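You operate a simulated robot arm through the tools that you are given. There is no shell and no other tool. Be economical: measure what you need, move in short steps, check, and stop when the job is done.

You run a simulated robot arm. Do the job below in one go: nothing can be reset, and whatever is moved stays where it is left.

## Task
Close the drawer with the blue handle. Take the orange work card and put it on the top of the store bench. Take the grey gauge block and put it on top of the purple roller. Fetch the square bottle from the top of the check bench and stand it in the green tray on the side table. Take the purple label marked "27" from the top of the check bench and put it in the grey tray on the feed table. Turn the top tally knob to 0 PCS. Put one of the joining patches from the top of the small steel bench on top of the orange bottle gauge. The order is free. Set down upright: orange work card, square bottle.

Only the result counts: the job must be done as asked and must still hold three seconds after the hand-in. Knocking over, shifting, dropping, spilling or breaking anything else fails it.

## Robot
A 6-joint arm with a four-finger gripper on a trunk, on a base that drives. Base frame: it is fixed to the floor where the robot stands at the start and does not move with it; the origin is under the middle of the robot, x ahead of it, y to its left, z up; the surface under the hand at the start is at about z = 860. Readings come in mm, rad, newtons and seconds.
With the tool pointing down near the work surface it reaches from about 280 to 700 mm from the robot's upright axis, wherever it stands. Its first joint turns from -2.897 to 2.897 rad. Places, roughly: drawer with the blue handle [400, 200, 700]; green tray on the side table (20x17 cm) [-2940, 340, 840]; grey gauge block [-250, 250, 750]; grey tray on the feed table (20x28 cm) [2280, -1060, 860]; joining patch [1250, 500, 750]; orange bottle gauge [750, 250, 1000]; orange work card [-250, 500, 1000]; purple label [-500, 1500, 750]; purple roller [750, 3000, 1750]; square bottle [-750, 1000, 1000]; top of the store bench [-200, 3200, 900]; top tally knob [600, 3000, 1500]. Payload 3.43 kg.
Tool frame: the origin (TCP) lies between the finger pads and is the grasp point; the fingertips stand 30 mm ahead of it; z points along the fingers, y is the line along which they close. Largest opening 120 mm; the body of the gripper starts 85 mm behind the TCP.
Orientation is that of the tool frame in the base frame, as a unit quaternion [w, x, y, z]. With the fingers straight down and closing along the base's y, the tool's x points along the base's -x, its y along +y and its z along -z.

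## Interface
- The arm moves only by the tool jog_arm. Its argument "targets" is a list of rows, each an object of numbers (a shift or turn left out is 0, a gripper value left out holds the last): "ax", "ay", "az": the turn, a rotation vector about the tool's x, y, z in rad; "tx", "ty", "tz": the shift along the tool's x, y, z in cm; "hand": the closure, from 0 (fully open) to 1 (shut). In form: [{"ax": .., "ay": .., "az": .., "tx": .., "ty": .., "tz": .., "hand": ..}, ...]. A call has 1 to 12 rows; each row shifts and turns the commanded pose from where the row before left it, along the tool's axes as they then stand. A row lasts 0.2 s, in which the tool goes at most 50 mm and 0.15 rad; a call with a longer step from one row to the next is refused whole, and so is a gripper value outside its range. Where a pose cannot be reached the arm comes as near as it can. A force on the tool above 40 N (or 10 N above the force at the start of the call, whichever is more), or a blocked arm, ends the call early, and 0.2 s more pass. The fingers move at their own pace and stop on an object; they squeeze with about 43 N. The grip force told is the motor's: it shows also when the fingers shut on nothing. Time passes only in rows, and 0.2 s behind the last, so rows that do not move let the fingers close. It gives the time, the measured TCP pose, the force on the tool (base axes), the opening and the grip force at its end, in the units of the frame above (readings bear some noise), with the torque about the TCP (base axes, N m) and any sound that the robot's microphone picked up, and new pictures: "views" is both (left out), scene, wrist or none.
- Cameras (640 x 400 px; columns grow to the right, rows downward): "scene" is now at [21.9, 165.2, 1658.9]; the picture's right is [0.58, -0.82, -0.00], its down [-0.76, -0.54, -0.36] and it looks along [0.30, 0.21, -0.93] (base axes); focal length 218 px, centre (320, 200). "wrist" rides on the gripper at [71, -17, -121] in the tool frame; the picture's right is [0.23, 0.97, 0.00], its down [-0.81, 0.19, -0.55] and it looks along [-0.54, 0.13, 0.83] (tool axes); focal length 275 px, centre (320, 200). There is no depth. A picture from a camera that has moved, and an enlarged one, comes with that camera's place and axes in the base frame and with its lens. The place of the scene camera against the robot may be out by one fixed shift of up to 12 mm in any direction.
- lift_body(by): slides the trunk up (or, below 0, down) by that many mm; the arm and the scene camera ride with it, the base frame stays. It gives what a move gives, with no picture.
- steer(legs): drives the robot by 1 to 6 legs, each [ahead, left, turn to the left] in mm, mm and rad, along the robot's own axes; the way and the turn of a leg run together, so that a leg with both is an arc; at most 1500 mm and 3.142 rad a leg. The arm and the cameras ride along, it lands a little off, and it stops where it bumps. It gives what a move gives, and a new picture of the scene camera.
- pan_tilt(pan, tilt): turns the head with the scene camera to pan (to the left, within 2.094 rad either way) and tilt (down, from -0.506 to 1.204), counted from straight ahead of the robot. It gives what a move gives, and a new picture of the scene camera.
- enlarge(camera, box): a new picture of the part [left, top, right, bottom] of that camera's present view, enlarged. It takes no simulated time.
- hand_in(): hands the job in; it is judged then, once.

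Work in short steps. Places have to be worked out from the pictures, the camera data and where the tool is seen: move nearer, look again, correct. Check each grasp and each placing, and mend what went wrong. You have 186 turns and 260 pictures in all, those below and enlarged ones among them. Open the gripper and draw the arm clear of the work before you hand the job in, unless the task says otherwise; then end with one line.

The tools are called as name(argument=value, ...) on one line, values as JSON. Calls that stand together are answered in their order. jog_arm: Moves the arm, as the interface text tells. Its arguments: {"type":"object","properties":{"targets":{"type":"array"},"views":{"type":"string","enum":["both","scene","wrist","none"]}},"required":["targets"]} The other tools are called the same way: lift_body (by) slides the trunk up or down; steer (legs) drives the base; pan_tilt (pan, tilt) turns the head that bears the scene camera; enlarge (camera, box) takes an enlarged picture of a part of a camera's view; hand_in () hands the job in.

At the start:

```text
time: 0.0
ee_pos: [221.0, 319.3, 1132.1]
ee_rot: [0.0, 0.0, 1.0, 0.0]
contact_force: [0.8, 0.3, -0.4]
moment: [0.0, 0.01, -0.03]
gripper_width: 120.0
grip_force: 0.2
trunk travel left (down, up): [-200.0, 240.0]
robot x, y, heading: [-1.0, -1.0, -0.001]
head pan, tilt: [0.613, 1.201]
```

scene: 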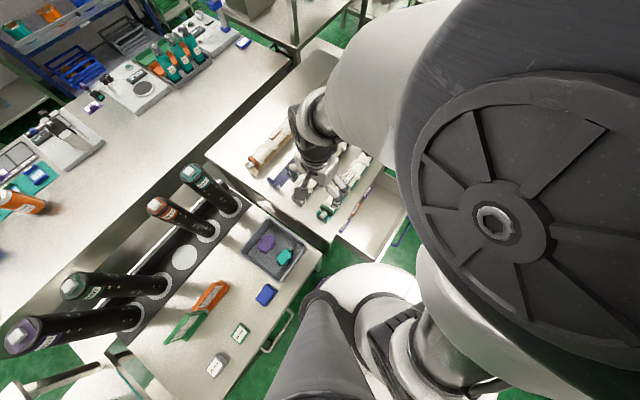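
wrist: 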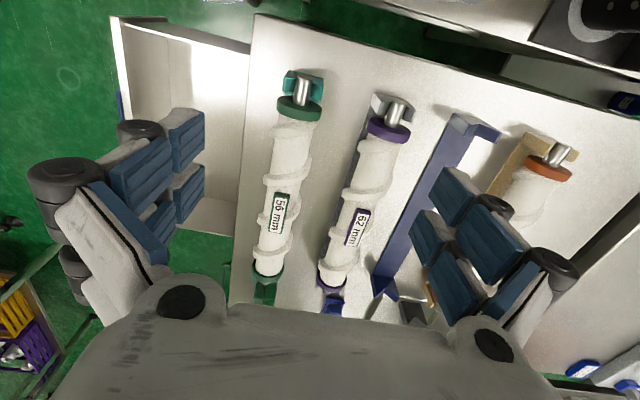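

I'll survey the surroundings with the head first; the arm hangs over a bench with rollers and the drawer is at the right of the scene view.

pan_tilt(pan=0.6, tilt=0.6)

pan_tilt(pan=1.5, tilt=0.6)

pan_tilt(pan=2.09, tilt=0.6)

pan_tilt(pan=-0.4, tilt=0.6)

```text
time: 1.0
ee_pos: [220.5, 317.9, 1133.5]
ee_rot: [-0.001, 0.0, 1.0, 0.0]
contact_force: [0.2, -0.7, 0.3]
moment: [-0.01, -0.02, 0.01]
gripper_width: 120.0
grip_force: 0.1
trunk travel left (down, up): [-200.0, 240.0]
robot x, y, heading: [1.1, -0.3, 0.004]
head pan, tilt: [0.6, 0.6]
camera scene: at [49.1, 183.1, 1703.5], right [0.56, -0.83, 0.0], down [-0.47, -0.32, -0.82], along [0.68, 0.47, -0.57], focal length 218 px, centre (320, 200)
```

scene: 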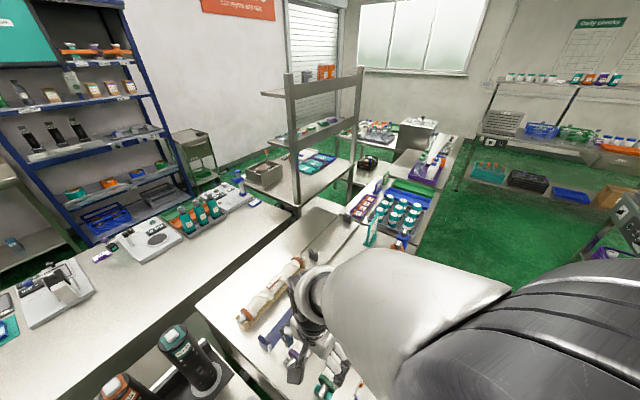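

```text
time: 2.2
ee_pos: [220.7, 319.3, 1132.4]
ee_rot: [0.0, 0.0, 1.0, 0.0]
contact_force: [0.3, -0.2, -0.3]
moment: [-0.02, -0.02, -0.02]
gripper_width: 120.2
grip_force: 0.0
trunk travel left (down, up): [-200.0, 240.0]
robot x, y, heading: [1.6, 0.4, -0.0]
head pan, tilt: [1.499, 0.6]
camera scene: at [-17.5, 221.3, 1703.5], right [1.0, -0.07, 0.0], down [-0.04, -0.56, -0.83], along [0.06, 0.82, -0.56], focal length 218 px, centre (320, 200)
```

scene: 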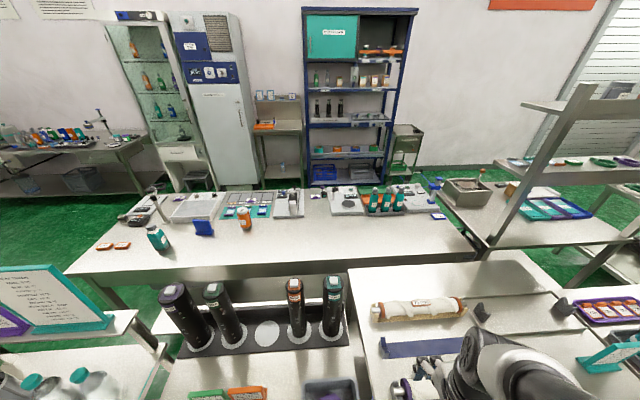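

```text
time: 3.2
ee_pos: [221.4, 319.3, 1131.7]
ee_rot: [-0.001, 0.001, 1.0, 0.0]
contact_force: [-0.6, 0.2, -0.3]
moment: [0.0, 0.03, 0.02]
gripper_width: 120.1
grip_force: 0.0
trunk travel left (down, up): [-200.0, 240.0]
robot x, y, heading: [-1.6, 1.3, -0.002]
head pan, tilt: [2.089, 0.6]
camera scene: at [-67.6, 209.9, 1703.5], right [0.87, 0.49, 0.0], down [0.28, -0.49, -0.83], along [-0.41, 0.72, -0.56], focal length 218 px, centre (320, 200)
```

scene: 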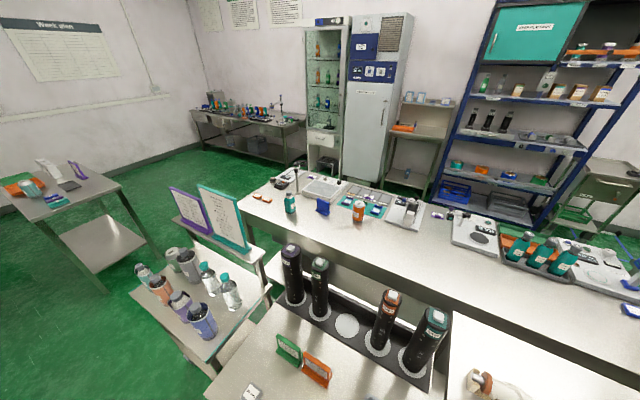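

```text
time: 5.5
ee_pos: [221.4, 318.7, 1132.5]
ee_rot: [0.0, 0.0, 1.0, -0.001]
contact_force: [-0.6, 0.1, 0.6]
moment: [0.01, 0.03, 0.01]
gripper_width: 120.0
grip_force: 0.0
trunk travel left (down, up): [-200.0, 240.0]
robot x, y, heading: [2.7, 2.2, 0.0]
head pan, tilt: [-0.4, 0.6]
camera scene: at [57.5, 98.8, 1703.5], right [-0.39, -0.92, 0.0], down [-0.52, 0.22, -0.83], along [0.76, -0.32, -0.56], focal length 218 px, centre (320, 200)
```

scene: 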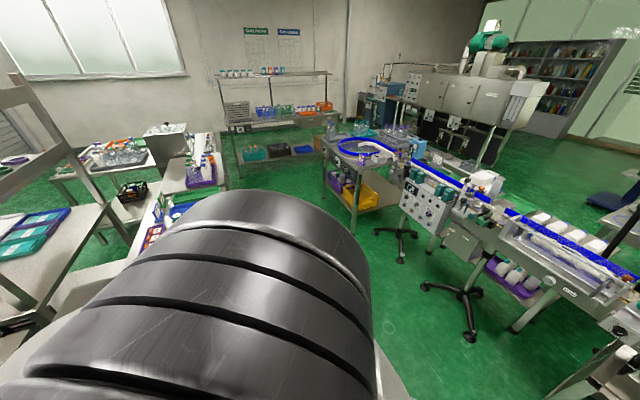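

Surveying further: I look at the far racks enlarged to find the purple roller, tally knobs and store bench.

pan_tilt(pan=1.4, tilt=0.3)

enlarge(camera="scene", box=[200, 60, 440, 210])

enlarge(camera="scene", box=[60, 240, 480, 400])

```text
time: 7.2
ee_pos: [222.2, 318.6, 1132.8]
ee_rot: [0.0, 0.0, 1.0, 0.001]
contact_force: [-0.4, -0.2, -0.3]
moment: [-0.02, -0.01, -0.05]
gripper_width: 120.2
grip_force: 0.0
trunk travel left (down, up): [-200.0, 240.0]
robot x, y, heading: [3.9, -1.4, -0.0]
head pan, tilt: [1.4, 0.3]
camera scene: at [-7.9, 225.1, 1731.0], right [0.99, -0.17, 0.0], down [-0.05, -0.29, -0.96], along [0.16, 0.94, -0.3], focal length 218 px, centre (320, 200)
```

scene: 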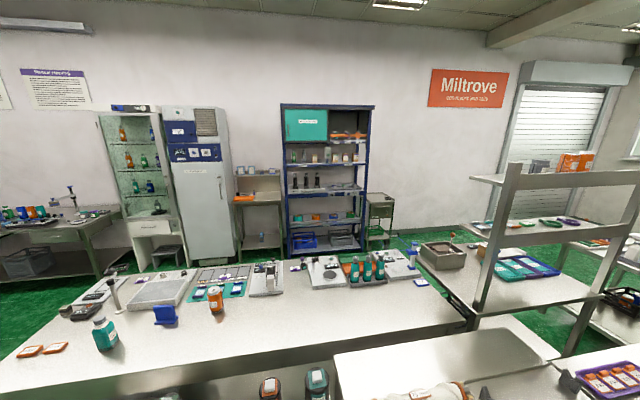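

```text
2.67 times, centred on (320, 135) of scene
camera zoom: at [-7.9, 225.1, 1731.0], right [0.99, -0.17, 0.0], down [-0.05, -0.29, -0.96], along [0.16, 0.94, -0.3], focal length 581 px, centre (320, 373)
```

zoom: 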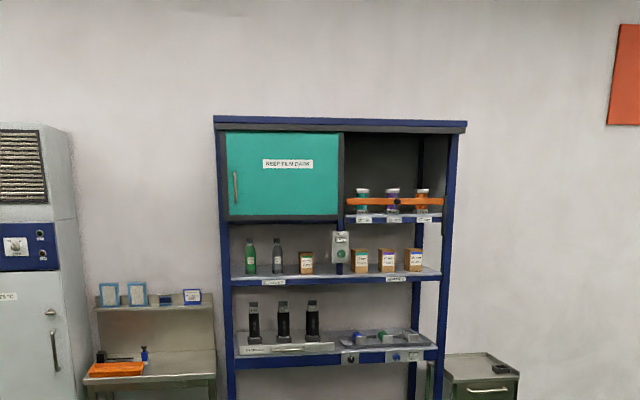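

```text
1.52 times, centred on (270, 320) of scene
camera zoom: at [-7.9, 225.1, 1731.0], right [0.99, -0.17, 0.0], down [-0.05, -0.29, -0.96], along [0.16, 0.94, -0.3], focal length 332 px, centre (396, 17)
```

zoom: 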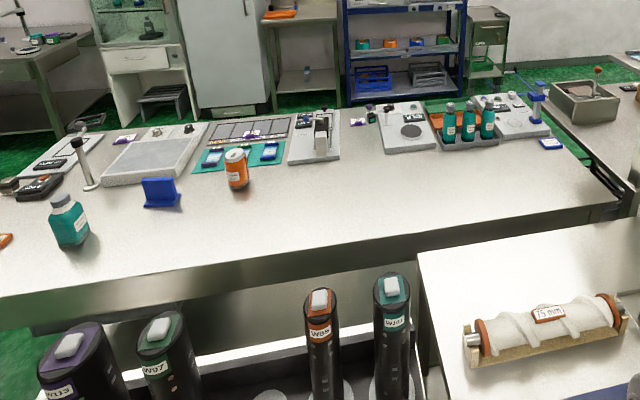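

I move the hand toward the drawer's outer side (front of drawer estimated at about x≈390, y≈-15), staying high, and look.

jog_arm(targets=[{"tx": -1.5, "ty": -4.3}, {"tx": -1.5, "ty": -4.3}, {"tx": -1.5, "ty": -4.3}, {"tx": -1.5, "ty": -4.3}, {"tx": -1.5, "ty": -4.3}, {"tx": -1.5, "ty": -4.3}, {"tx": -1.5, "ty": -4.3}, {"tx": -1.5, "ty": -4.3}, {"tx": -1.5, "ty": -4.3}, {"tx": -1.5, "ty": -4.3, "hand": 1}], views="wrist")

pan_tilt(pan=0.6, tilt=1.1)

```text
time: 9.4
ee_pos: [370.9, -115.1, 1131.6]
ee_rot: [0.0, 0.001, 1.0, 0.001]
contact_force: [0.4, -0.7, 0.5]
moment: [0.01, 0.02, 0.02]
gripper_width: 93.7
grip_force: 4.2
trunk travel left (down, up): [-200.0, 240.0]
robot x, y, heading: [2.0, -3.7, -0.001]
head pan, tilt: [1.4, 0.3]
camera wrist: at [298.7, -130.9, 1253.2], right [-0.23, 0.97, 0.0], down [0.81, 0.19, 0.55], along [0.54, 0.13, -0.83], focal length 275 px, centre (320, 200)
```

wrist: 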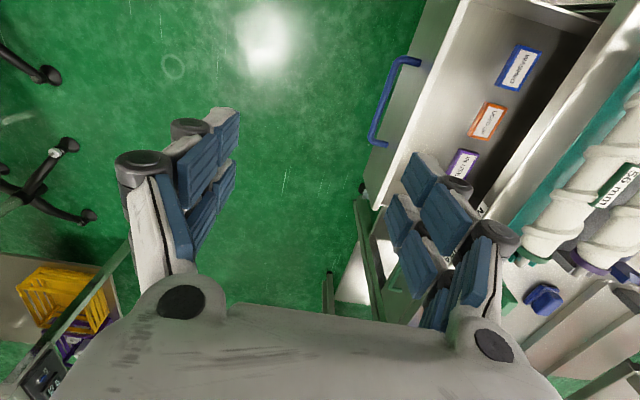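

```text
time: 10.6
ee_pos: [370.4, -113.3, 1131.6]
ee_rot: [0.0, 0.001, 1.0, 0.0]
contact_force: [0.7, 0.3, 0.1]
moment: [0.0, -0.01, -0.01]
gripper_width: 2.2
grip_force: 2.5
trunk travel left (down, up): [-200.0, 240.0]
robot x, y, heading: [2.7, -3.2, -0.005]
head pan, tilt: [0.6, 1.1]
camera scene: at [28.2, 168.8, 1665.0], right [0.57, -0.82, 0.0], down [-0.73, -0.5, -0.45], along [0.37, 0.26, -0.89], focal length 218 px, centre (320, 200)
```

scene: 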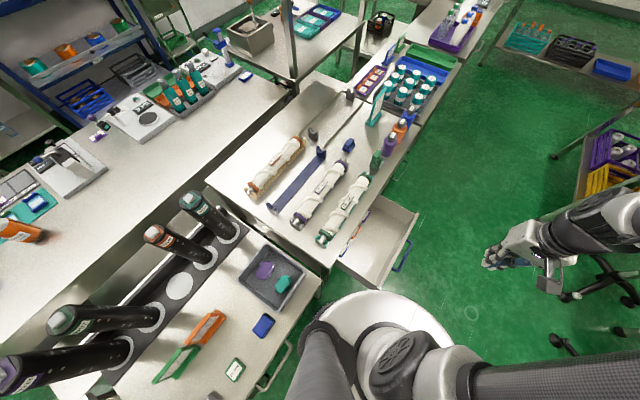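

The drawer front is at y≈45 with handle around (388, 8, 780). I rotate the closed hand 90° so its body is slim towards the bench, and move to (385,-90) before lowering.

jog_arm(targets=[{"az": -0.143}, {"az": -0.143}, {"az": -0.143}, {"az": -0.143}, {"az": -0.143}, {"az": -0.143}, {"az": -0.143}, {"az": -0.143}, {"az": -0.143}, {"az": -0.143}, {"az": -0.141}], views="none")

jog_arm(targets=[{"ty": -2, "tz": 4.5}, {"tz": 4.5}, {"tz": 4.5}, {"tz": 4.5}, {"tz": 4.5}, {"tz": 4.5}], views="both")

```text
time: 13.0
ee_pos: [370.0, -112.1, 1132.5]
ee_rot: [0.0, 0.708, -0.707, 0.0]
contact_force: [0.9, 0.4, 0.5]
moment: [-0.01, -0.02, -0.01]
gripper_width: 0.1
grip_force: 33.9
trunk travel left (down, up): [-200.0, 240.0]
robot x, y, heading: [3.4, -3.3, -0.002]
head pan, tilt: [0.6, 1.1]
```

```text
time: 14.4
ee_pos: [390.6, -111.8, 864.6]
ee_rot: [0.0, -0.707, 0.707, 0.0]
contact_force: [-0.5, 0.2, -0.3]
moment: [-0.01, 0.03, 0.0]
gripper_width: 0.0
grip_force: 33.3
trunk travel left (down, up): [-200.0, 240.0]
robot x, y, heading: [-1.0, -1.2, 0.001]
head pan, tilt: [0.6, 1.1]
camera scene: at [28.9, 168.6, 1664.9], right [0.56, -0.83, 0.0], down [-0.74, -0.5, -0.45], along [0.37, 0.26, -0.89], focal length 218 px, centre (320, 200)
camera wrist: at [406.6, -181.9, 985.9], right [-0.97, -0.23, 0.0], down [-0.19, 0.81, 0.55], along [-0.13, 0.54, -0.83], focal length 275 px, centre (320, 200)
```

scene: 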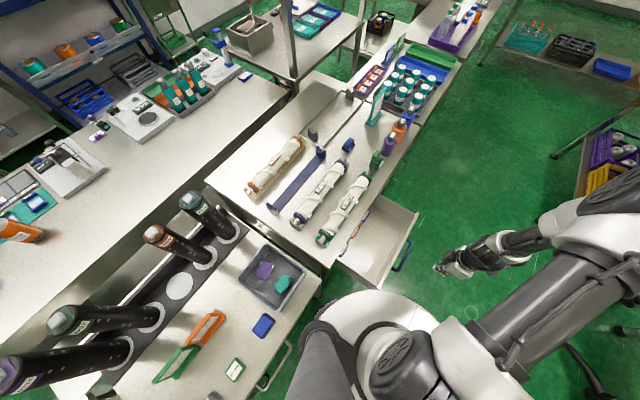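
wrist: 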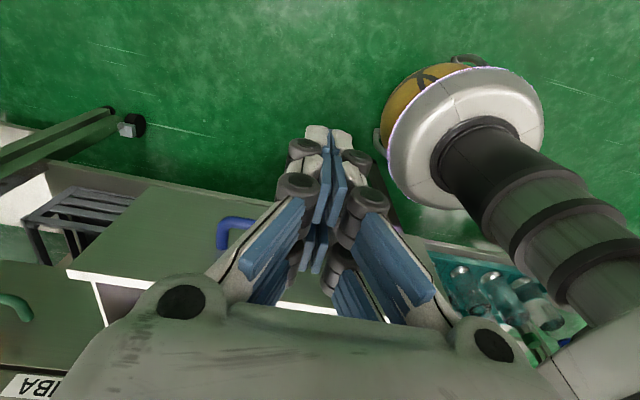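

Handle confirmed at z≈781, x from ~330 to 446. I lower the tips to handle height and begin pushing in +y (tool −x).

jog_arm(targets=[{"tz": 3.6}, {"tz": 3.6}, {"tx": -4}, {"tx": -4}, {"tx": -2}, {"tx": -2}, {"tx": -2}, {"tx": -2}], views="both")

```text
time: 16.2
ee_pos: [391.3, 51.9, 793.2]
ee_rot: [0.0, -0.707, 0.707, 0.001]
contact_force: [-0.8, -0.1, -0.3]
moment: [-0.01, -0.02, 0.02]
gripper_width: 0.0
grip_force: 33.3
trunk travel left (down, up): [-200.0, 240.0]
robot x, y, heading: [1.4, -1.9, 0.003]
head pan, tilt: [0.6, 1.1]
camera scene: at [28.1, 169.7, 1664.8], right [0.57, -0.82, 0.0], down [-0.73, -0.5, -0.45], along [0.37, 0.26, -0.89], focal length 218 px, centre (320, 200)
camera wrist: at [406.3, -19.4, 914.4], right [-0.97, -0.23, 0.0], down [-0.19, 0.81, 0.55], along [-0.13, 0.54, -0.83], focal length 275 px, centre (320, 200)
```

scene: 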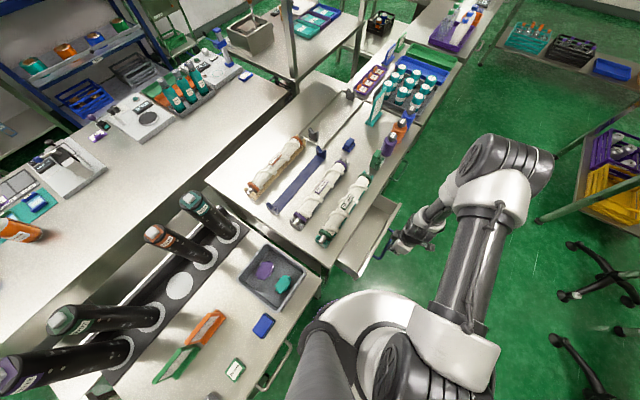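
wrist: 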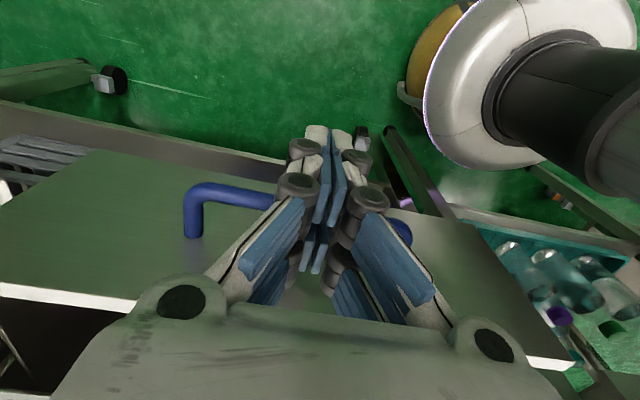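

The drawer is moving in freely; I keep pushing.

jog_arm(targets=[{"tx": -2}, {"tx": -2}, {"tx": -2}, {"tx": -2}, {"tx": -1.5}, {"tx": -1}, {"tx": -1}, {"tx": -1}, {"tx": -1}, {"tx": -1}, {"tx": -1}, {"tx": -1}], views="both")

```text
time: 17.8
ee_pos: [391.1, 156.9, 791.7]
ee_rot: [-0.003, -0.703, 0.712, 0.001]
contact_force: [7.3, -19.8, 2.6]
moment: [-0.33, -0.14, -0.11]
gripper_width: 5.8
grip_force: 33.7
trunk travel left (down, up): [-200.0, 240.0]
robot x, y, heading: [-0.2, 0.1, -0.009]
head pan, tilt: [0.6, 1.1]
stopped in row 8: the force on the tool passed its limit at 48 N (the readings are from after the stop); the commanded pose is now the measured one
camera scene: at [28.9, 167.8, 1665.0], right [0.56, -0.83, 0.0], down [-0.74, -0.5, -0.45], along [0.38, 0.26, -0.89], focal length 218 px, centre (320, 200)
camera wrist: at [407.4, 86.9, 913.2], right [-0.98, -0.22, 0.01], down [-0.18, 0.81, 0.55], along [-0.12, 0.54, -0.83], focal length 275 px, centre (320, 200)
```

scene: 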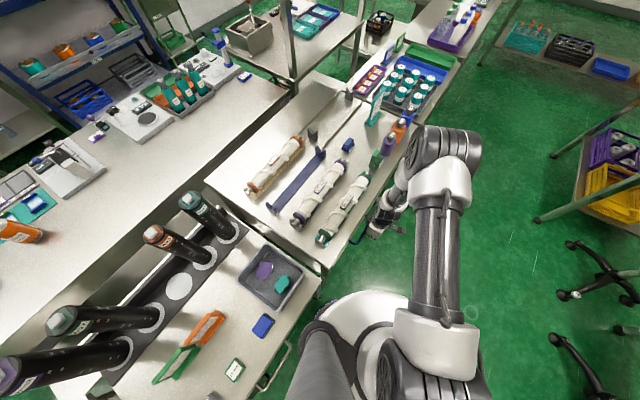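
wrist: 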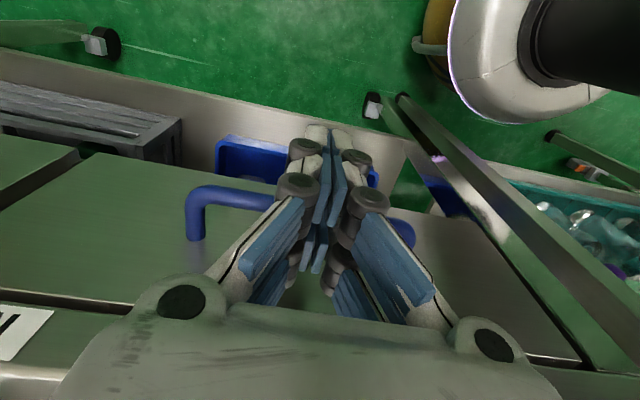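

It stopped against the bench with 48 N, seemingly closed. I back off and check flushness.

jog_arm(targets=[{"tx": 2}, {"tx": 4}, {"tx": 4}, {"tx": 4}, {"tx": 4}], views="wrist")

```text
time: 19.0
ee_pos: [393.4, -20.6, 790.4]
ee_rot: [-0.002, -0.704, 0.71, 0.002]
contact_force: [0.5, -0.3, -0.1]
moment: [0.08, 0.0, -0.03]
gripper_width: 0.0
grip_force: 33.7
trunk travel left (down, up): [-200.0, 240.0]
robot x, y, heading: [2.0, 1.5, -0.003]
head pan, tilt: [0.6, 1.1]
camera wrist: at [408.2, -91.2, 912.9], right [-0.97, -0.22, 0.0], down [-0.18, 0.81, 0.55], along [-0.13, 0.54, -0.83], focal length 275 px, centre (320, 200)
```

wrist: 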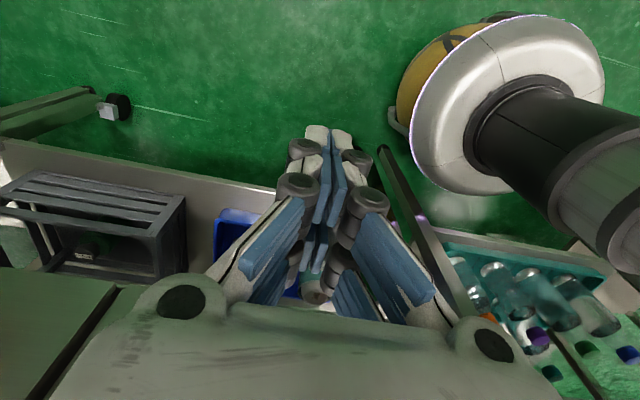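

Raising the hand clear and looking at the drawer from above.

jog_arm(targets=[{"tz": -4.5}, {"tz": -4.5}, {"tz": -4.5}, {"tz": -4.5, "hand": 0}, {"tz": -4.5}, {"tz": -4.5}, {"tz": -4.5}], views="wrist")

enlarge(camera="scene", box=[200, 100, 440, 280])

enlarge(camera="scene", box=[130, 200, 330, 400])

```text
time: 20.6
ee_pos: [388.6, -21.9, 1108.4]
ee_rot: [-0.002, -0.704, 0.71, 0.001]
contact_force: [0.1, 0.2, 0.7]
moment: [0.0, -0.05, 0.0]
gripper_width: 73.9
grip_force: 0.1
trunk travel left (down, up): [-200.0, 240.0]
robot x, y, heading: [-1.8, 0.4, -0.002]
head pan, tilt: [0.6, 1.1]
camera wrist: at [405.2, -91.8, 1229.6], right [-0.98, -0.22, 0.01], down [-0.18, 0.81, 0.55], along [-0.13, 0.54, -0.83], focal length 275 px, centre (320, 200)
```

wrist: 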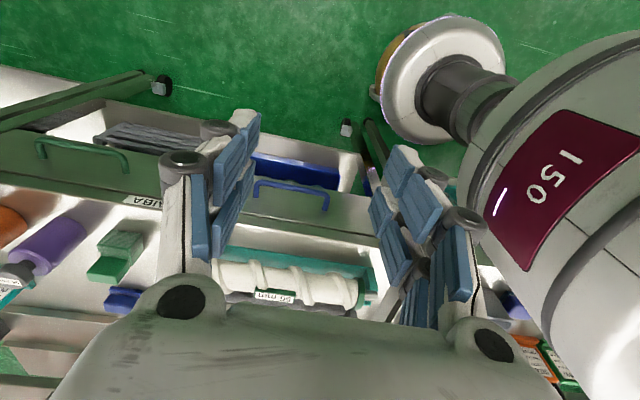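

```text
2.22 times, centred on (320, 190) of scene
camera zoom: at [27.6, 168.4, 1664.9], right [0.56, -0.83, 0.0], down [-0.74, -0.5, -0.45], along [0.38, 0.26, -0.89], focal length 484 px, centre (320, 222)
```

zoom: 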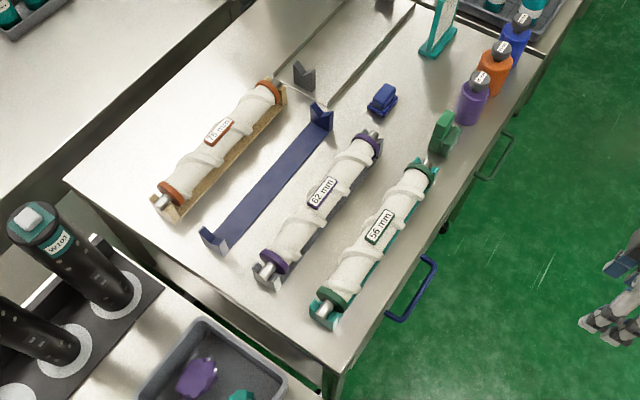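

```text
2.00 times, centred on (230, 300) of scene
camera zoom: at [27.6, 168.4, 1664.9], right [0.56, -0.83, 0.0], down [-0.74, -0.5, -0.45], along [0.38, 0.26, -0.89], focal length 436 px, centre (500, 0)
```

zoom: 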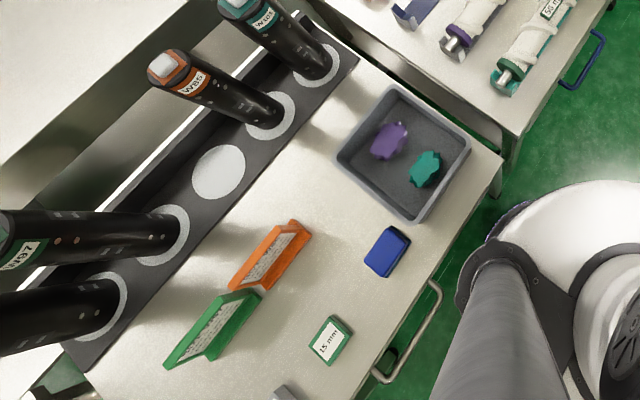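

The drawer is flush. Next I look east for the joining patches (near [1250,500]) and the orange bottle gauge (the orange capped bottle near (820,280)).

pan_tilt(pan=0.3, tilt=0.75)

enlarge(camera="scene", box=[100, 60, 420, 260])

```text
time: 21.5
ee_pos: [392.4, -21.6, 1106.9]
ee_rot: [-0.002, -0.704, 0.71, 0.001]
contact_force: [0.3, 0.5, 0.0]
moment: [-0.02, 0.01, 0.05]
gripper_width: 119.9
grip_force: 0.1
trunk travel left (down, up): [-200.0, 240.0]
robot x, y, heading: [0.5, -4.0, -0.003]
head pan, tilt: [0.3, 0.75]
camera scene: at [55.7, 157.2, 1690.6], right [0.29, -0.96, 0.0], down [-0.65, -0.2, -0.73], along [0.7, 0.22, -0.68], focal length 218 px, centre (320, 200)
```

scene: 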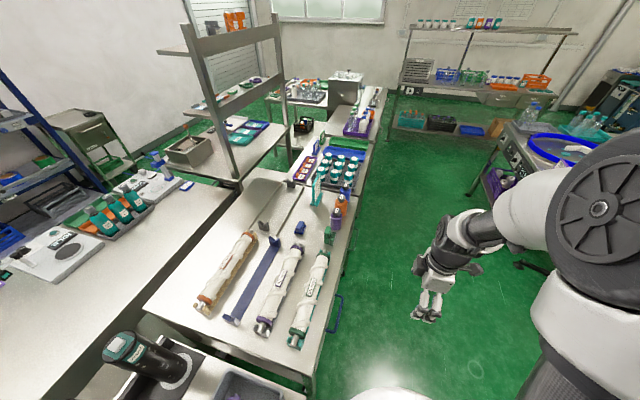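

```text
2.00 times, centred on (260, 160) of scene
camera zoom: at [55.7, 157.2, 1690.6], right [0.29, -0.96, 0.0], down [-0.65, -0.2, -0.73], along [0.7, 0.22, -0.68], focal length 436 px, centre (440, 280)
```

zoom: 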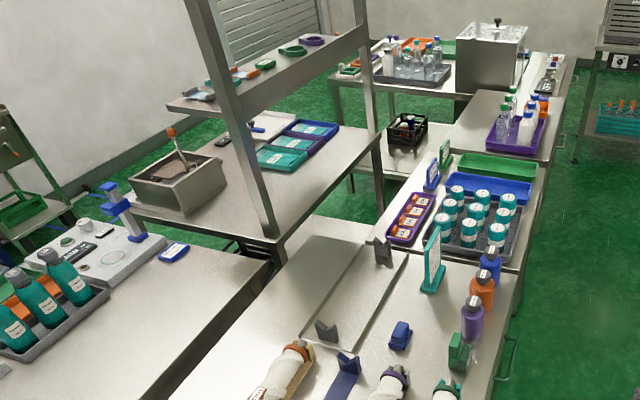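

The orange labelled patches sit in a purple tray near (1170,610); I drive along the benches to get close and look.

steer(legs=[[900, -60, 0]])

pan_tilt(pan=0.9, tilt=0.95)

enlarge(camera="scene", box=[160, 60, 480, 260])

```text
time: 26.2
ee_pos: [1295.1, -80.6, 1106.2]
ee_rot: [-0.002, -0.705, 0.709, 0.0]
contact_force: [-1.0, 0.7, -0.2]
moment: [0.04, 0.04, -0.01]
gripper_width: 119.7
grip_force: 0.2
trunk travel left (down, up): [-200.0, 240.0]
robot x, y, heading: [902.7, -59.1, 0.001]
head pan, tilt: [0.3, 0.75]
camera scene: at [959.9, 97.6, 1690.6], right [0.3, -0.95, 0.0], down [-0.65, -0.2, -0.73], along [0.7, 0.22, -0.68], focal length 218 px, centre (320, 200)
```

scene: 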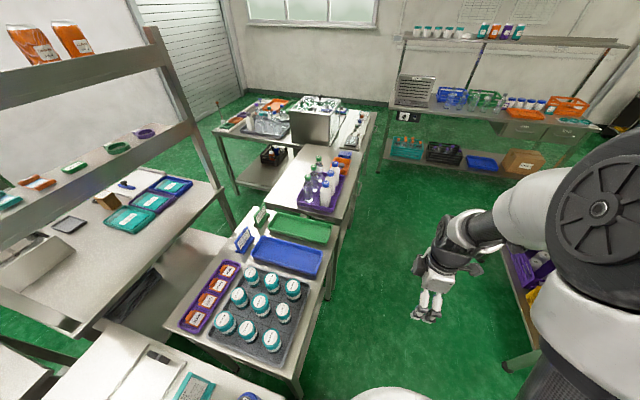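

```text
time: 27.2
ee_pos: [1294.7, -79.9, 1106.7]
ee_rot: [-0.002, -0.706, 0.708, 0.0]
contact_force: [-0.3, 0.1, 0.0]
moment: [0.02, 0.03, -0.02]
gripper_width: 119.8
grip_force: 0.1
trunk travel left (down, up): [-200.0, 240.0]
robot x, y, heading: [904.9, -56.9, 0.001]
head pan, tilt: [0.901, 0.949]
camera scene: at [925.5, 130.0, 1675.1], right [0.78, -0.62, 0.0], down [-0.5, -0.64, -0.58], along [0.36, 0.46, -0.81], focal length 218 px, centre (320, 200)
```

scene: 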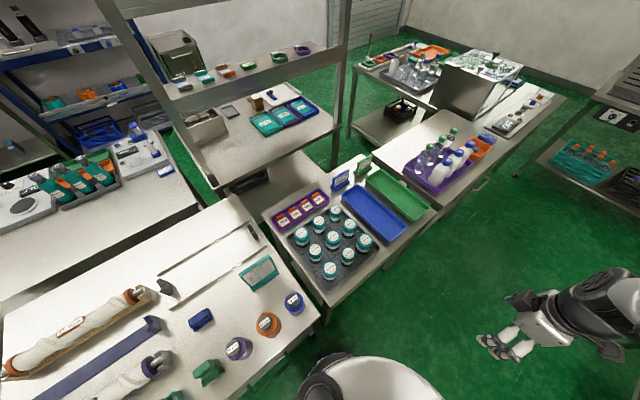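

```text
2.00 times, centred on (320, 160) of scene
camera zoom: at [925.5, 130.0, 1675.1], right [0.78, -0.62, 0.0], down [-0.5, -0.64, -0.58], along [0.36, 0.46, -0.81], focal length 436 px, centre (320, 280)
```

zoom: 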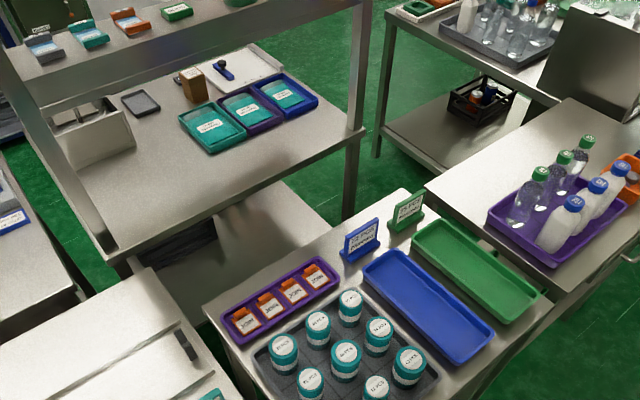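

The patches read "JOIN", in a purple tray near (1110–1200, 600). I drive alongside and bring the hand above them.

steer(legs=[[215, 45, 0]])

jog_arm(targets=[{"ty": 2.4, "tx": -4.2}, {"ty": 2.4, "tx": -4.2}, {"ty": 2.4, "tx": -4.2}, {"ty": 2.4, "tx": -4.2}, {"ty": 2.4, "tx": -4.2}, {"ty": 2.4, "tx": -4.2}, {"ty": 2.4, "tx": -4.2}, {"ty": 2.4, "tx": -4.2}, {"ty": 2.4, "tx": -4.2}, {"ty": 2.4, "tx": -4.2}, {"ty": 2.4, "tx": -4.2}, {"ty": 2.4, "tx": -4.2}], views="wrist")

```text
time: 28.9
ee_pos: [1517.6, -30.5, 1107.1]
ee_rot: [0.002, 0.708, -0.707, -0.002]
contact_force: [0.8, 0.6, -0.5]
moment: [-0.01, 0.05, -0.02]
gripper_width: 119.8
grip_force: 0.1
trunk travel left (down, up): [-200.0, 240.0]
robot x, y, heading: [1124.6, -14.5, 0.004]
head pan, tilt: [0.901, 0.949]
camera scene: at [1147.0, 175.9, 1675.1], right [0.79, -0.61, 0.0], down [-0.5, -0.64, -0.58], along [0.36, 0.46, -0.81], focal length 218 px, centre (320, 200)
```

scene: 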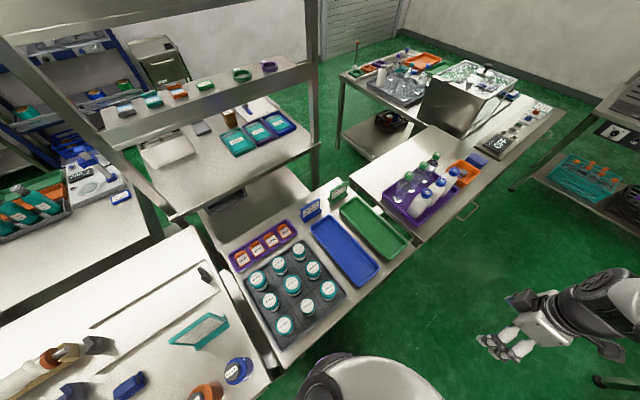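

```text
time: 31.6
ee_pos: [1229.1, 474.6, 1104.9]
ee_rot: [0.0, 0.708, -0.706, -0.002]
contact_force: [0.4, -0.1, -0.6]
moment: [-0.04, 0.03, 0.02]
gripper_width: 119.6
grip_force: 0.1
trunk travel left (down, up): [-200.0, 240.0]
robot x, y, heading: [1124.3, -15.5, 0.011]
head pan, tilt: [0.901, 0.949]
camera wrist: at [1245.3, 404.3, 1226.2], right [-0.97, -0.23, 0.0], down [-0.19, 0.81, 0.56], along [-0.13, 0.54, -0.83], focal length 275 px, centre (320, 200)
```

wrist: 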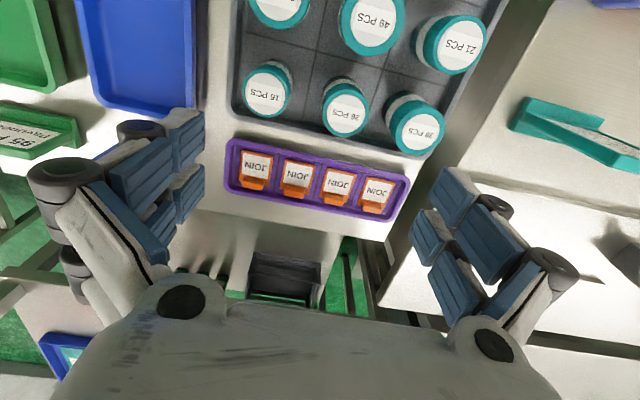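

Zooming the wrist view on the tray to see the patch shape and gaps.

enlarge(camera="wrist", box=[210, 120, 430, 250])

jog_arm(targets=[{"tx": -2.5, "tz": 3}, {"tx": -2.5, "tz": 3}, {"tx": -2, "tz": 3}, {"tz": 3}], views="wrist")

```text
2.91 times, centred on (320, 185) of wrist
camera zoom: at [1245.3, 404.3, 1226.2], right [-0.97, -0.23, 0.0], down [-0.19, 0.81, 0.56], along [-0.13, 0.54, -0.83], focal length 801 px, centre (320, 244)
```

zoom: 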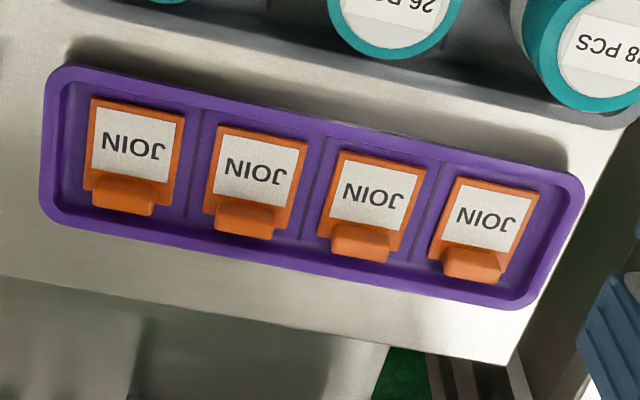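

```text
time: 32.5
ee_pos: [1228.0, 541.2, 987.0]
ee_rot: [0.002, 0.708, -0.706, 0.0]
contact_force: [0.1, 0.2, 0.5]
moment: [0.0, -0.03, 0.04]
gripper_width: 119.9
grip_force: 0.1
trunk travel left (down, up): [-200.0, 240.0]
robot x, y, heading: [1127.2, -14.0, 0.01]
head pan, tilt: [0.901, 0.949]
camera wrist: at [1245.2, 471.4, 1108.7], right [-0.97, -0.23, 0.0], down [-0.19, 0.81, 0.55], along [-0.13, 0.54, -0.83], focal length 275 px, centre (320, 200)
```

wrist: 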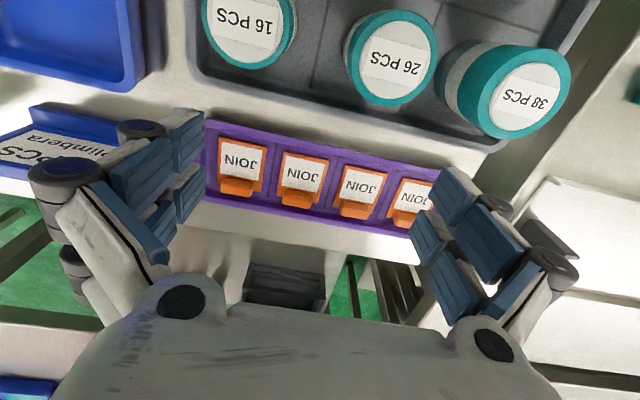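

Each patch is a flat plate with a raised grip tab at its +y end, about 33 mm wide in x. I pre-close to ~60 mm and go over the second patch's tab (≈(1231,626)).

jog_arm(targets=[{"tx": -3, "hand": 0.5}, {"tx": -3}, {"tx": -2.4, "tz": 1}, {"tz": 2.5}, {"tz": 2.2}], views="both")

```text
time: 33.8
ee_pos: [1226.8, 626.7, 929.4]
ee_rot: [0.002, 0.708, -0.706, -0.001]
contact_force: [-0.1, 0.8, 0.9]
moment: [-0.05, -0.03, 0.04]
gripper_width: 59.8
grip_force: 0.0
trunk travel left (down, up): [-200.0, 240.0]
robot x, y, heading: [1125.5, -16.8, 0.008]
head pan, tilt: [0.901, 0.949]
camera scene: at [1145.7, 176.2, 1675.0], right [0.79, -0.61, 0.0], down [-0.5, -0.64, -0.58], along [0.36, 0.46, -0.81], focal length 218 px, centre (320, 200)
camera wrist: at [1243.4, 556.6, 1051.7], right [-0.97, -0.23, 0.0], down [-0.19, 0.81, 0.55], along [-0.13, 0.54, -0.83], focal length 275 px, centre (320, 200)
```

scene: 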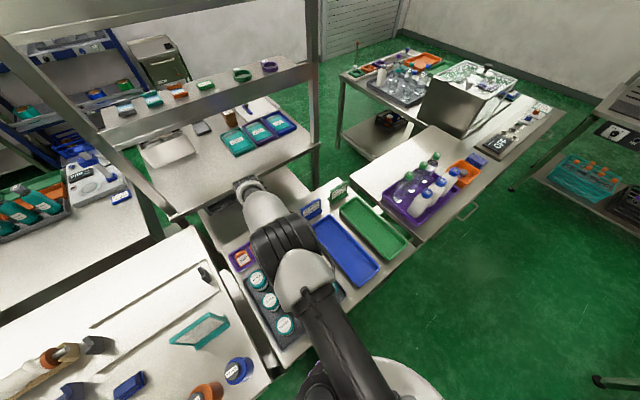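
wrist: 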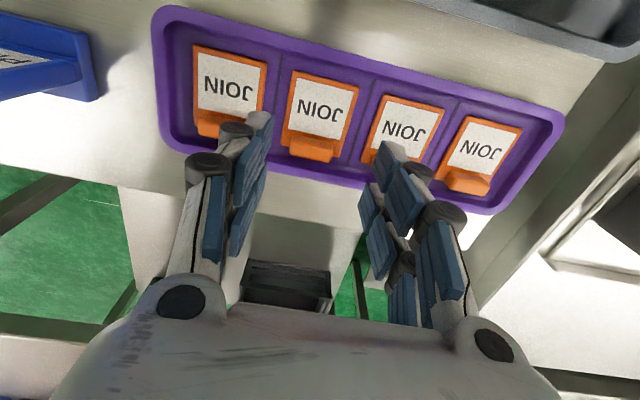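

The tab lies right under the fingertips, ~4 mm to +x. I shift and lower 27 mm.

jog_arm(targets=[{"ty": -0.4, "tz": 0.9}, {"tz": 0.9}, {"tz": 0.9}], views="wrist")

enlarge(camera="wrist", box=[180, 60, 460, 235])

```text
time: 34.5
ee_pos: [1231.4, 626.7, 902.9]
ee_rot: [-0.003, -0.707, 0.707, 0.001]
contact_force: [0.0, 0.6, 0.2]
moment: [0.0, -0.02, -0.01]
gripper_width: 60.1
grip_force: 0.0
trunk travel left (down, up): [-200.0, 240.0]
robot x, y, heading: [1125.4, -14.1, 0.011]
head pan, tilt: [0.901, 0.949]
camera wrist: at [1248.6, 556.7, 1025.1], right [-0.97, -0.23, 0.0], down [-0.19, 0.81, 0.55], along [-0.13, 0.54, -0.83], focal length 275 px, centre (320, 200)
```

wrist: 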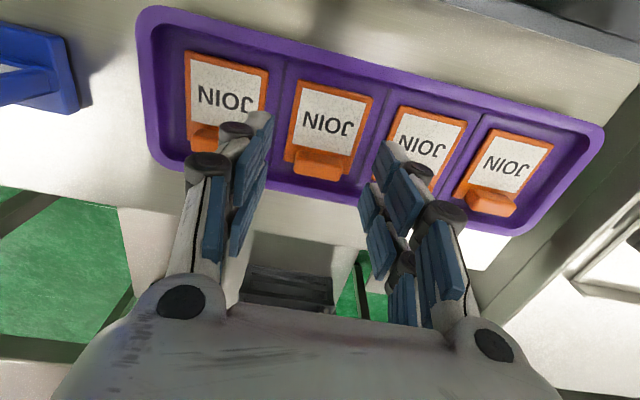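

```text
2.29 times, centred on (320, 148) of wrist
camera zoom: at [1248.6, 556.7, 1025.1], right [-0.97, -0.23, 0.0], down [-0.19, 0.81, 0.55], along [-0.13, 0.54, -0.83], focal length 629 px, centre (320, 320)
```

zoom: 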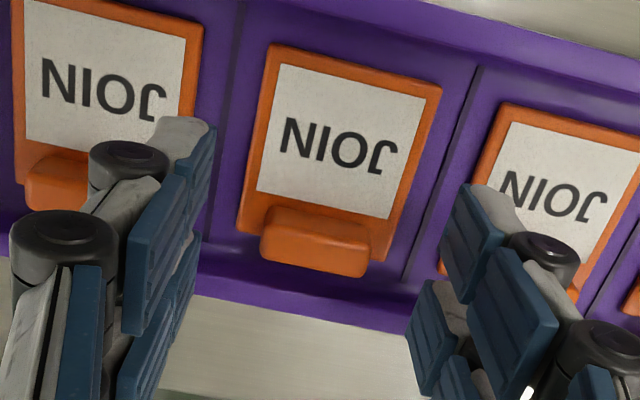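

Tab is centred. I narrow to ~40 mm and creep down until the tips touch the plate beside the tab.

jog_arm(targets=[{"hand": 0.67}, {"hand": 0.67}, {"tz": 0.3}, {"tz": 0.3}], views="wrist")

enlarge(camera="wrist", box=[180, 60, 460, 235])

```text
time: 35.5
ee_pos: [1230.7, 627.6, 896.2]
ee_rot: [0.002, 0.707, -0.707, 0.0]
contact_force: [0.0, 0.5, -0.6]
moment: [-0.03, 0.02, 0.0]
gripper_width: 39.9
grip_force: 0.0
trunk travel left (down, up): [-200.0, 240.0]
robot x, y, heading: [1126.4, -17.1, 0.007]
head pan, tilt: [0.901, 0.949]
camera wrist: at [1247.2, 555.7, 1019.6], right [-0.97, -0.23, 0.0], down [-0.19, 0.81, 0.55], along [-0.13, 0.54, -0.83], focal length 275 px, centre (320, 200)
```

wrist: 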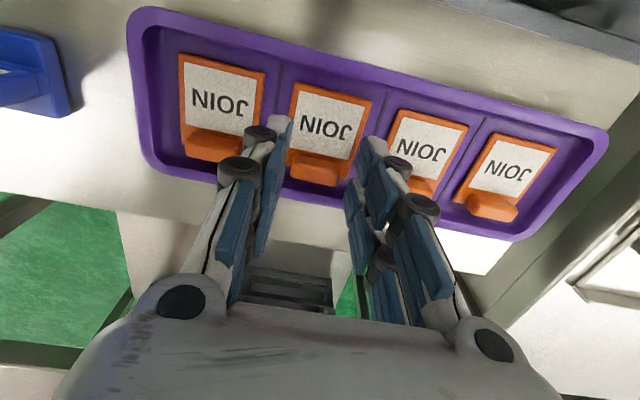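

```text
2.29 times, centred on (320, 148) of wrist
camera zoom: at [1247.2, 555.7, 1019.6], right [-0.97, -0.23, 0.0], down [-0.19, 0.81, 0.55], along [-0.13, 0.54, -0.83], focal length 629 px, centre (320, 320)
```

zoom: 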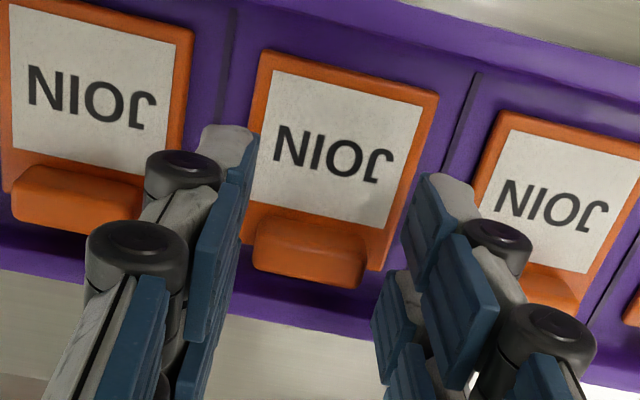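

Continuing down in 3 mm steps to feel the plate.

jog_arm(targets=[{"tz": 0.3}, {"tz": 0.3}, {"tz": 0.3}, {"tz": 0.3}], views="wrist")

```text
time: 36.5
ee_pos: [1230.8, 625.2, 884.4]
ee_rot: [0.002, 0.708, -0.706, -0.001]
contact_force: [-0.3, -0.3, -0.3]
moment: [-0.03, 0.03, 0.0]
gripper_width: 39.6
grip_force: 0.1
trunk travel left (down, up): [-200.0, 240.0]
robot x, y, heading: [1125.6, -12.4, 0.011]
head pan, tilt: [0.901, 0.949]
camera wrist: at [1247.3, 555.3, 1006.8], right [-0.97, -0.23, 0.0], down [-0.19, 0.81, 0.55], along [-0.13, 0.54, -0.83], focal length 275 px, centre (320, 200)
```

wrist: 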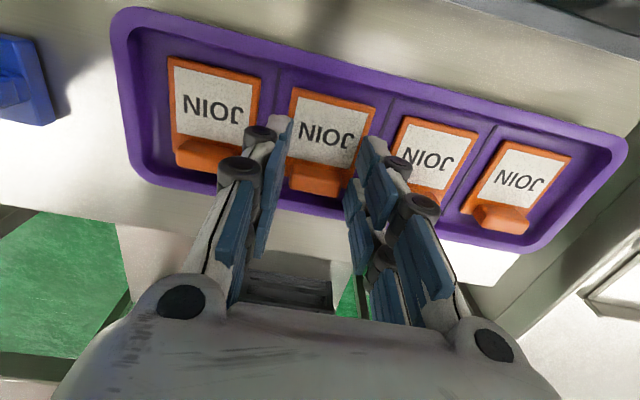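

No contact yet, so the tray is lower (~845) and the tab further out at y≈641. I shift +15 mm in y and keep feeling down.

jog_arm(targets=[{"tx": -1.5}, {"tz": 0.3}, {"tz": 0.3}, {"tz": 0.2}], views="wrist")

enlarge(camera="wrist", box=[180, 80, 460, 255])

```text
time: 37.1
ee_pos: [1233.4, 631.2, 883.1]
ee_rot: [-0.01, -0.707, 0.707, -0.006]
contact_force: [-0.2, -16.5, 11.3]
moment: [-0.16, -0.3, -0.31]
gripper_width: 40.8
grip_force: 0.4
trunk travel left (down, up): [-200.0, 240.0]
robot x, y, heading: [1126.6, -15.3, 0.01]
head pan, tilt: [0.901, 0.949]
stopped in row 2: the force on the tool passed its limit at 47 N (the readings are from after the stop); the commanded pose is now the measured one
camera wrist: at [1249.4, 562.9, 1006.2], right [-0.97, -0.23, 0.01], down [-0.19, 0.82, 0.54], along [-0.13, 0.52, -0.84], focal length 275 px, centre (320, 200)
```

wrist: 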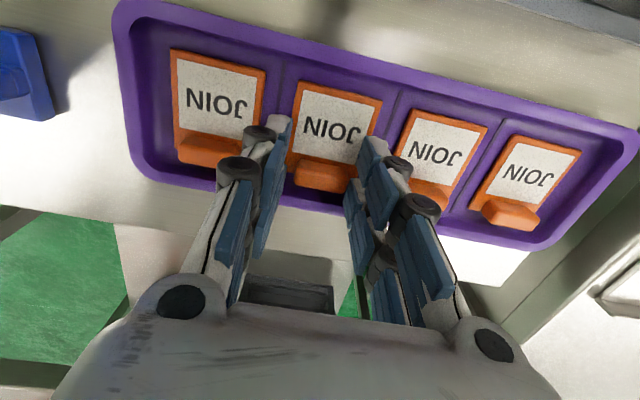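

```text
2.29 times, centred on (320, 168) of wrist
camera zoom: at [1249.4, 562.9, 1006.2], right [-0.97, -0.23, 0.01], down [-0.19, 0.82, 0.54], along [-0.13, 0.52, -0.84], focal length 629 px, centre (320, 274)
```

zoom: 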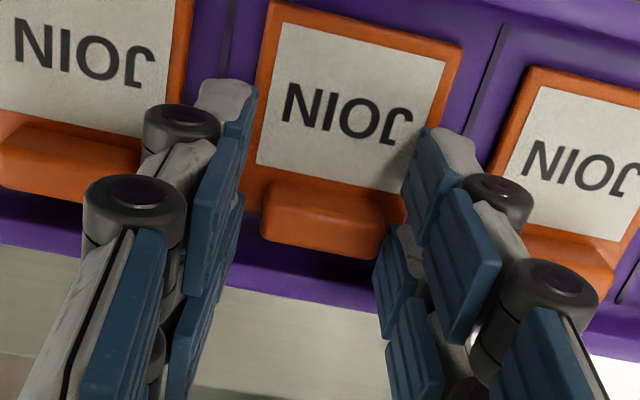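

The far side of the fingers likely met the tray's outer wall; the tab is already between the fingers. I ease back 4 mm, lower slightly, and close.

jog_arm(targets=[{"tx": 0.4}, {"tz": 0.2}, {"hand": 1}, {"hand": 1}, {"hand": 1}, {"hand": 1}], views="wrist")

enlarge(camera="wrist", box=[180, 80, 460, 255])

```text
time: 38.5
ee_pos: [1230.5, 631.1, 879.8]
ee_rot: [-0.008, -0.707, 0.707, -0.004]
contact_force: [1.6, -4.5, -1.2]
moment: [-0.1, -0.04, -0.12]
gripper_width: 30.6
grip_force: 43.0
trunk travel left (down, up): [-200.0, 240.0]
robot x, y, heading: [1126.5, -20.6, 0.012]
head pan, tilt: [0.901, 0.949]
camera wrist: at [1248.3, 562.2, 1002.8], right [-0.97, -0.23, 0.01], down [-0.19, 0.82, 0.54], along [-0.13, 0.52, -0.84], focal length 275 px, centre (320, 200)
```

wrist: 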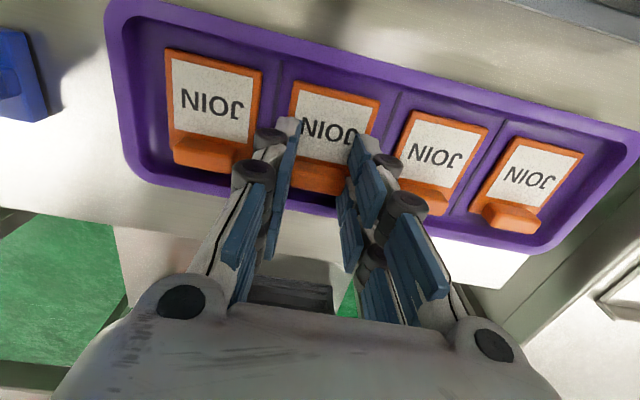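

```text
2.29 times, centred on (320, 168) of wrist
camera zoom: at [1248.3, 562.2, 1002.8], right [-0.97, -0.23, 0.01], down [-0.19, 0.82, 0.54], along [-0.13, 0.52, -0.84], focal length 629 px, centre (320, 274)
```

zoom: 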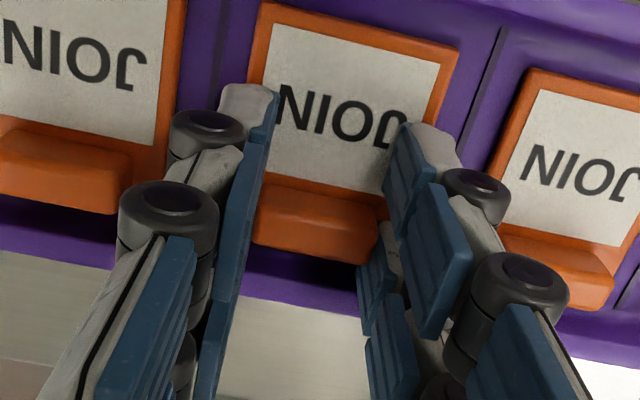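

Closed on 30.6 mm with 43 N — the tab's width. I lift and look.

jog_arm(targets=[{"tz": -0.5}, {"tz": -1.5}, {"tz": -4}, {"tz": -4}, {"tz": -4}], views="wrist")

```text
time: 39.7
ee_pos: [1233.2, 632.7, 1020.8]
ee_rot: [-0.008, -0.707, 0.707, -0.004]
contact_force: [0.7, -0.2, -0.7]
moment: [0.04, 0.02, -0.01]
gripper_width: 30.2
grip_force: 43.1
trunk travel left (down, up): [-200.0, 240.0]
robot x, y, heading: [1126.1, -14.0, 0.008]
head pan, tilt: [0.901, 0.949]
camera wrist: at [1250.4, 564.1, 1143.4], right [-0.97, -0.23, 0.01], down [-0.19, 0.82, 0.54], along [-0.13, 0.52, -0.84], focal length 275 px, centre (320, 200)
```

wrist: 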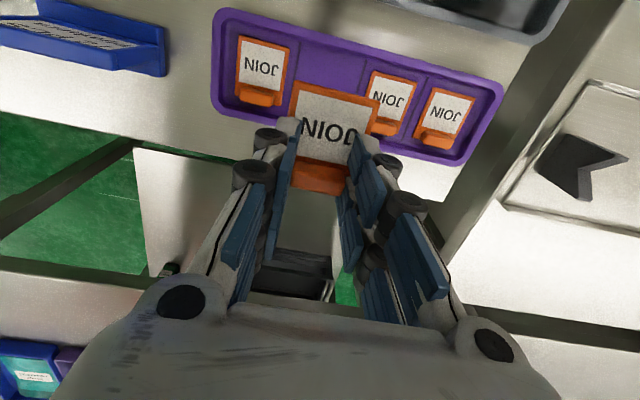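

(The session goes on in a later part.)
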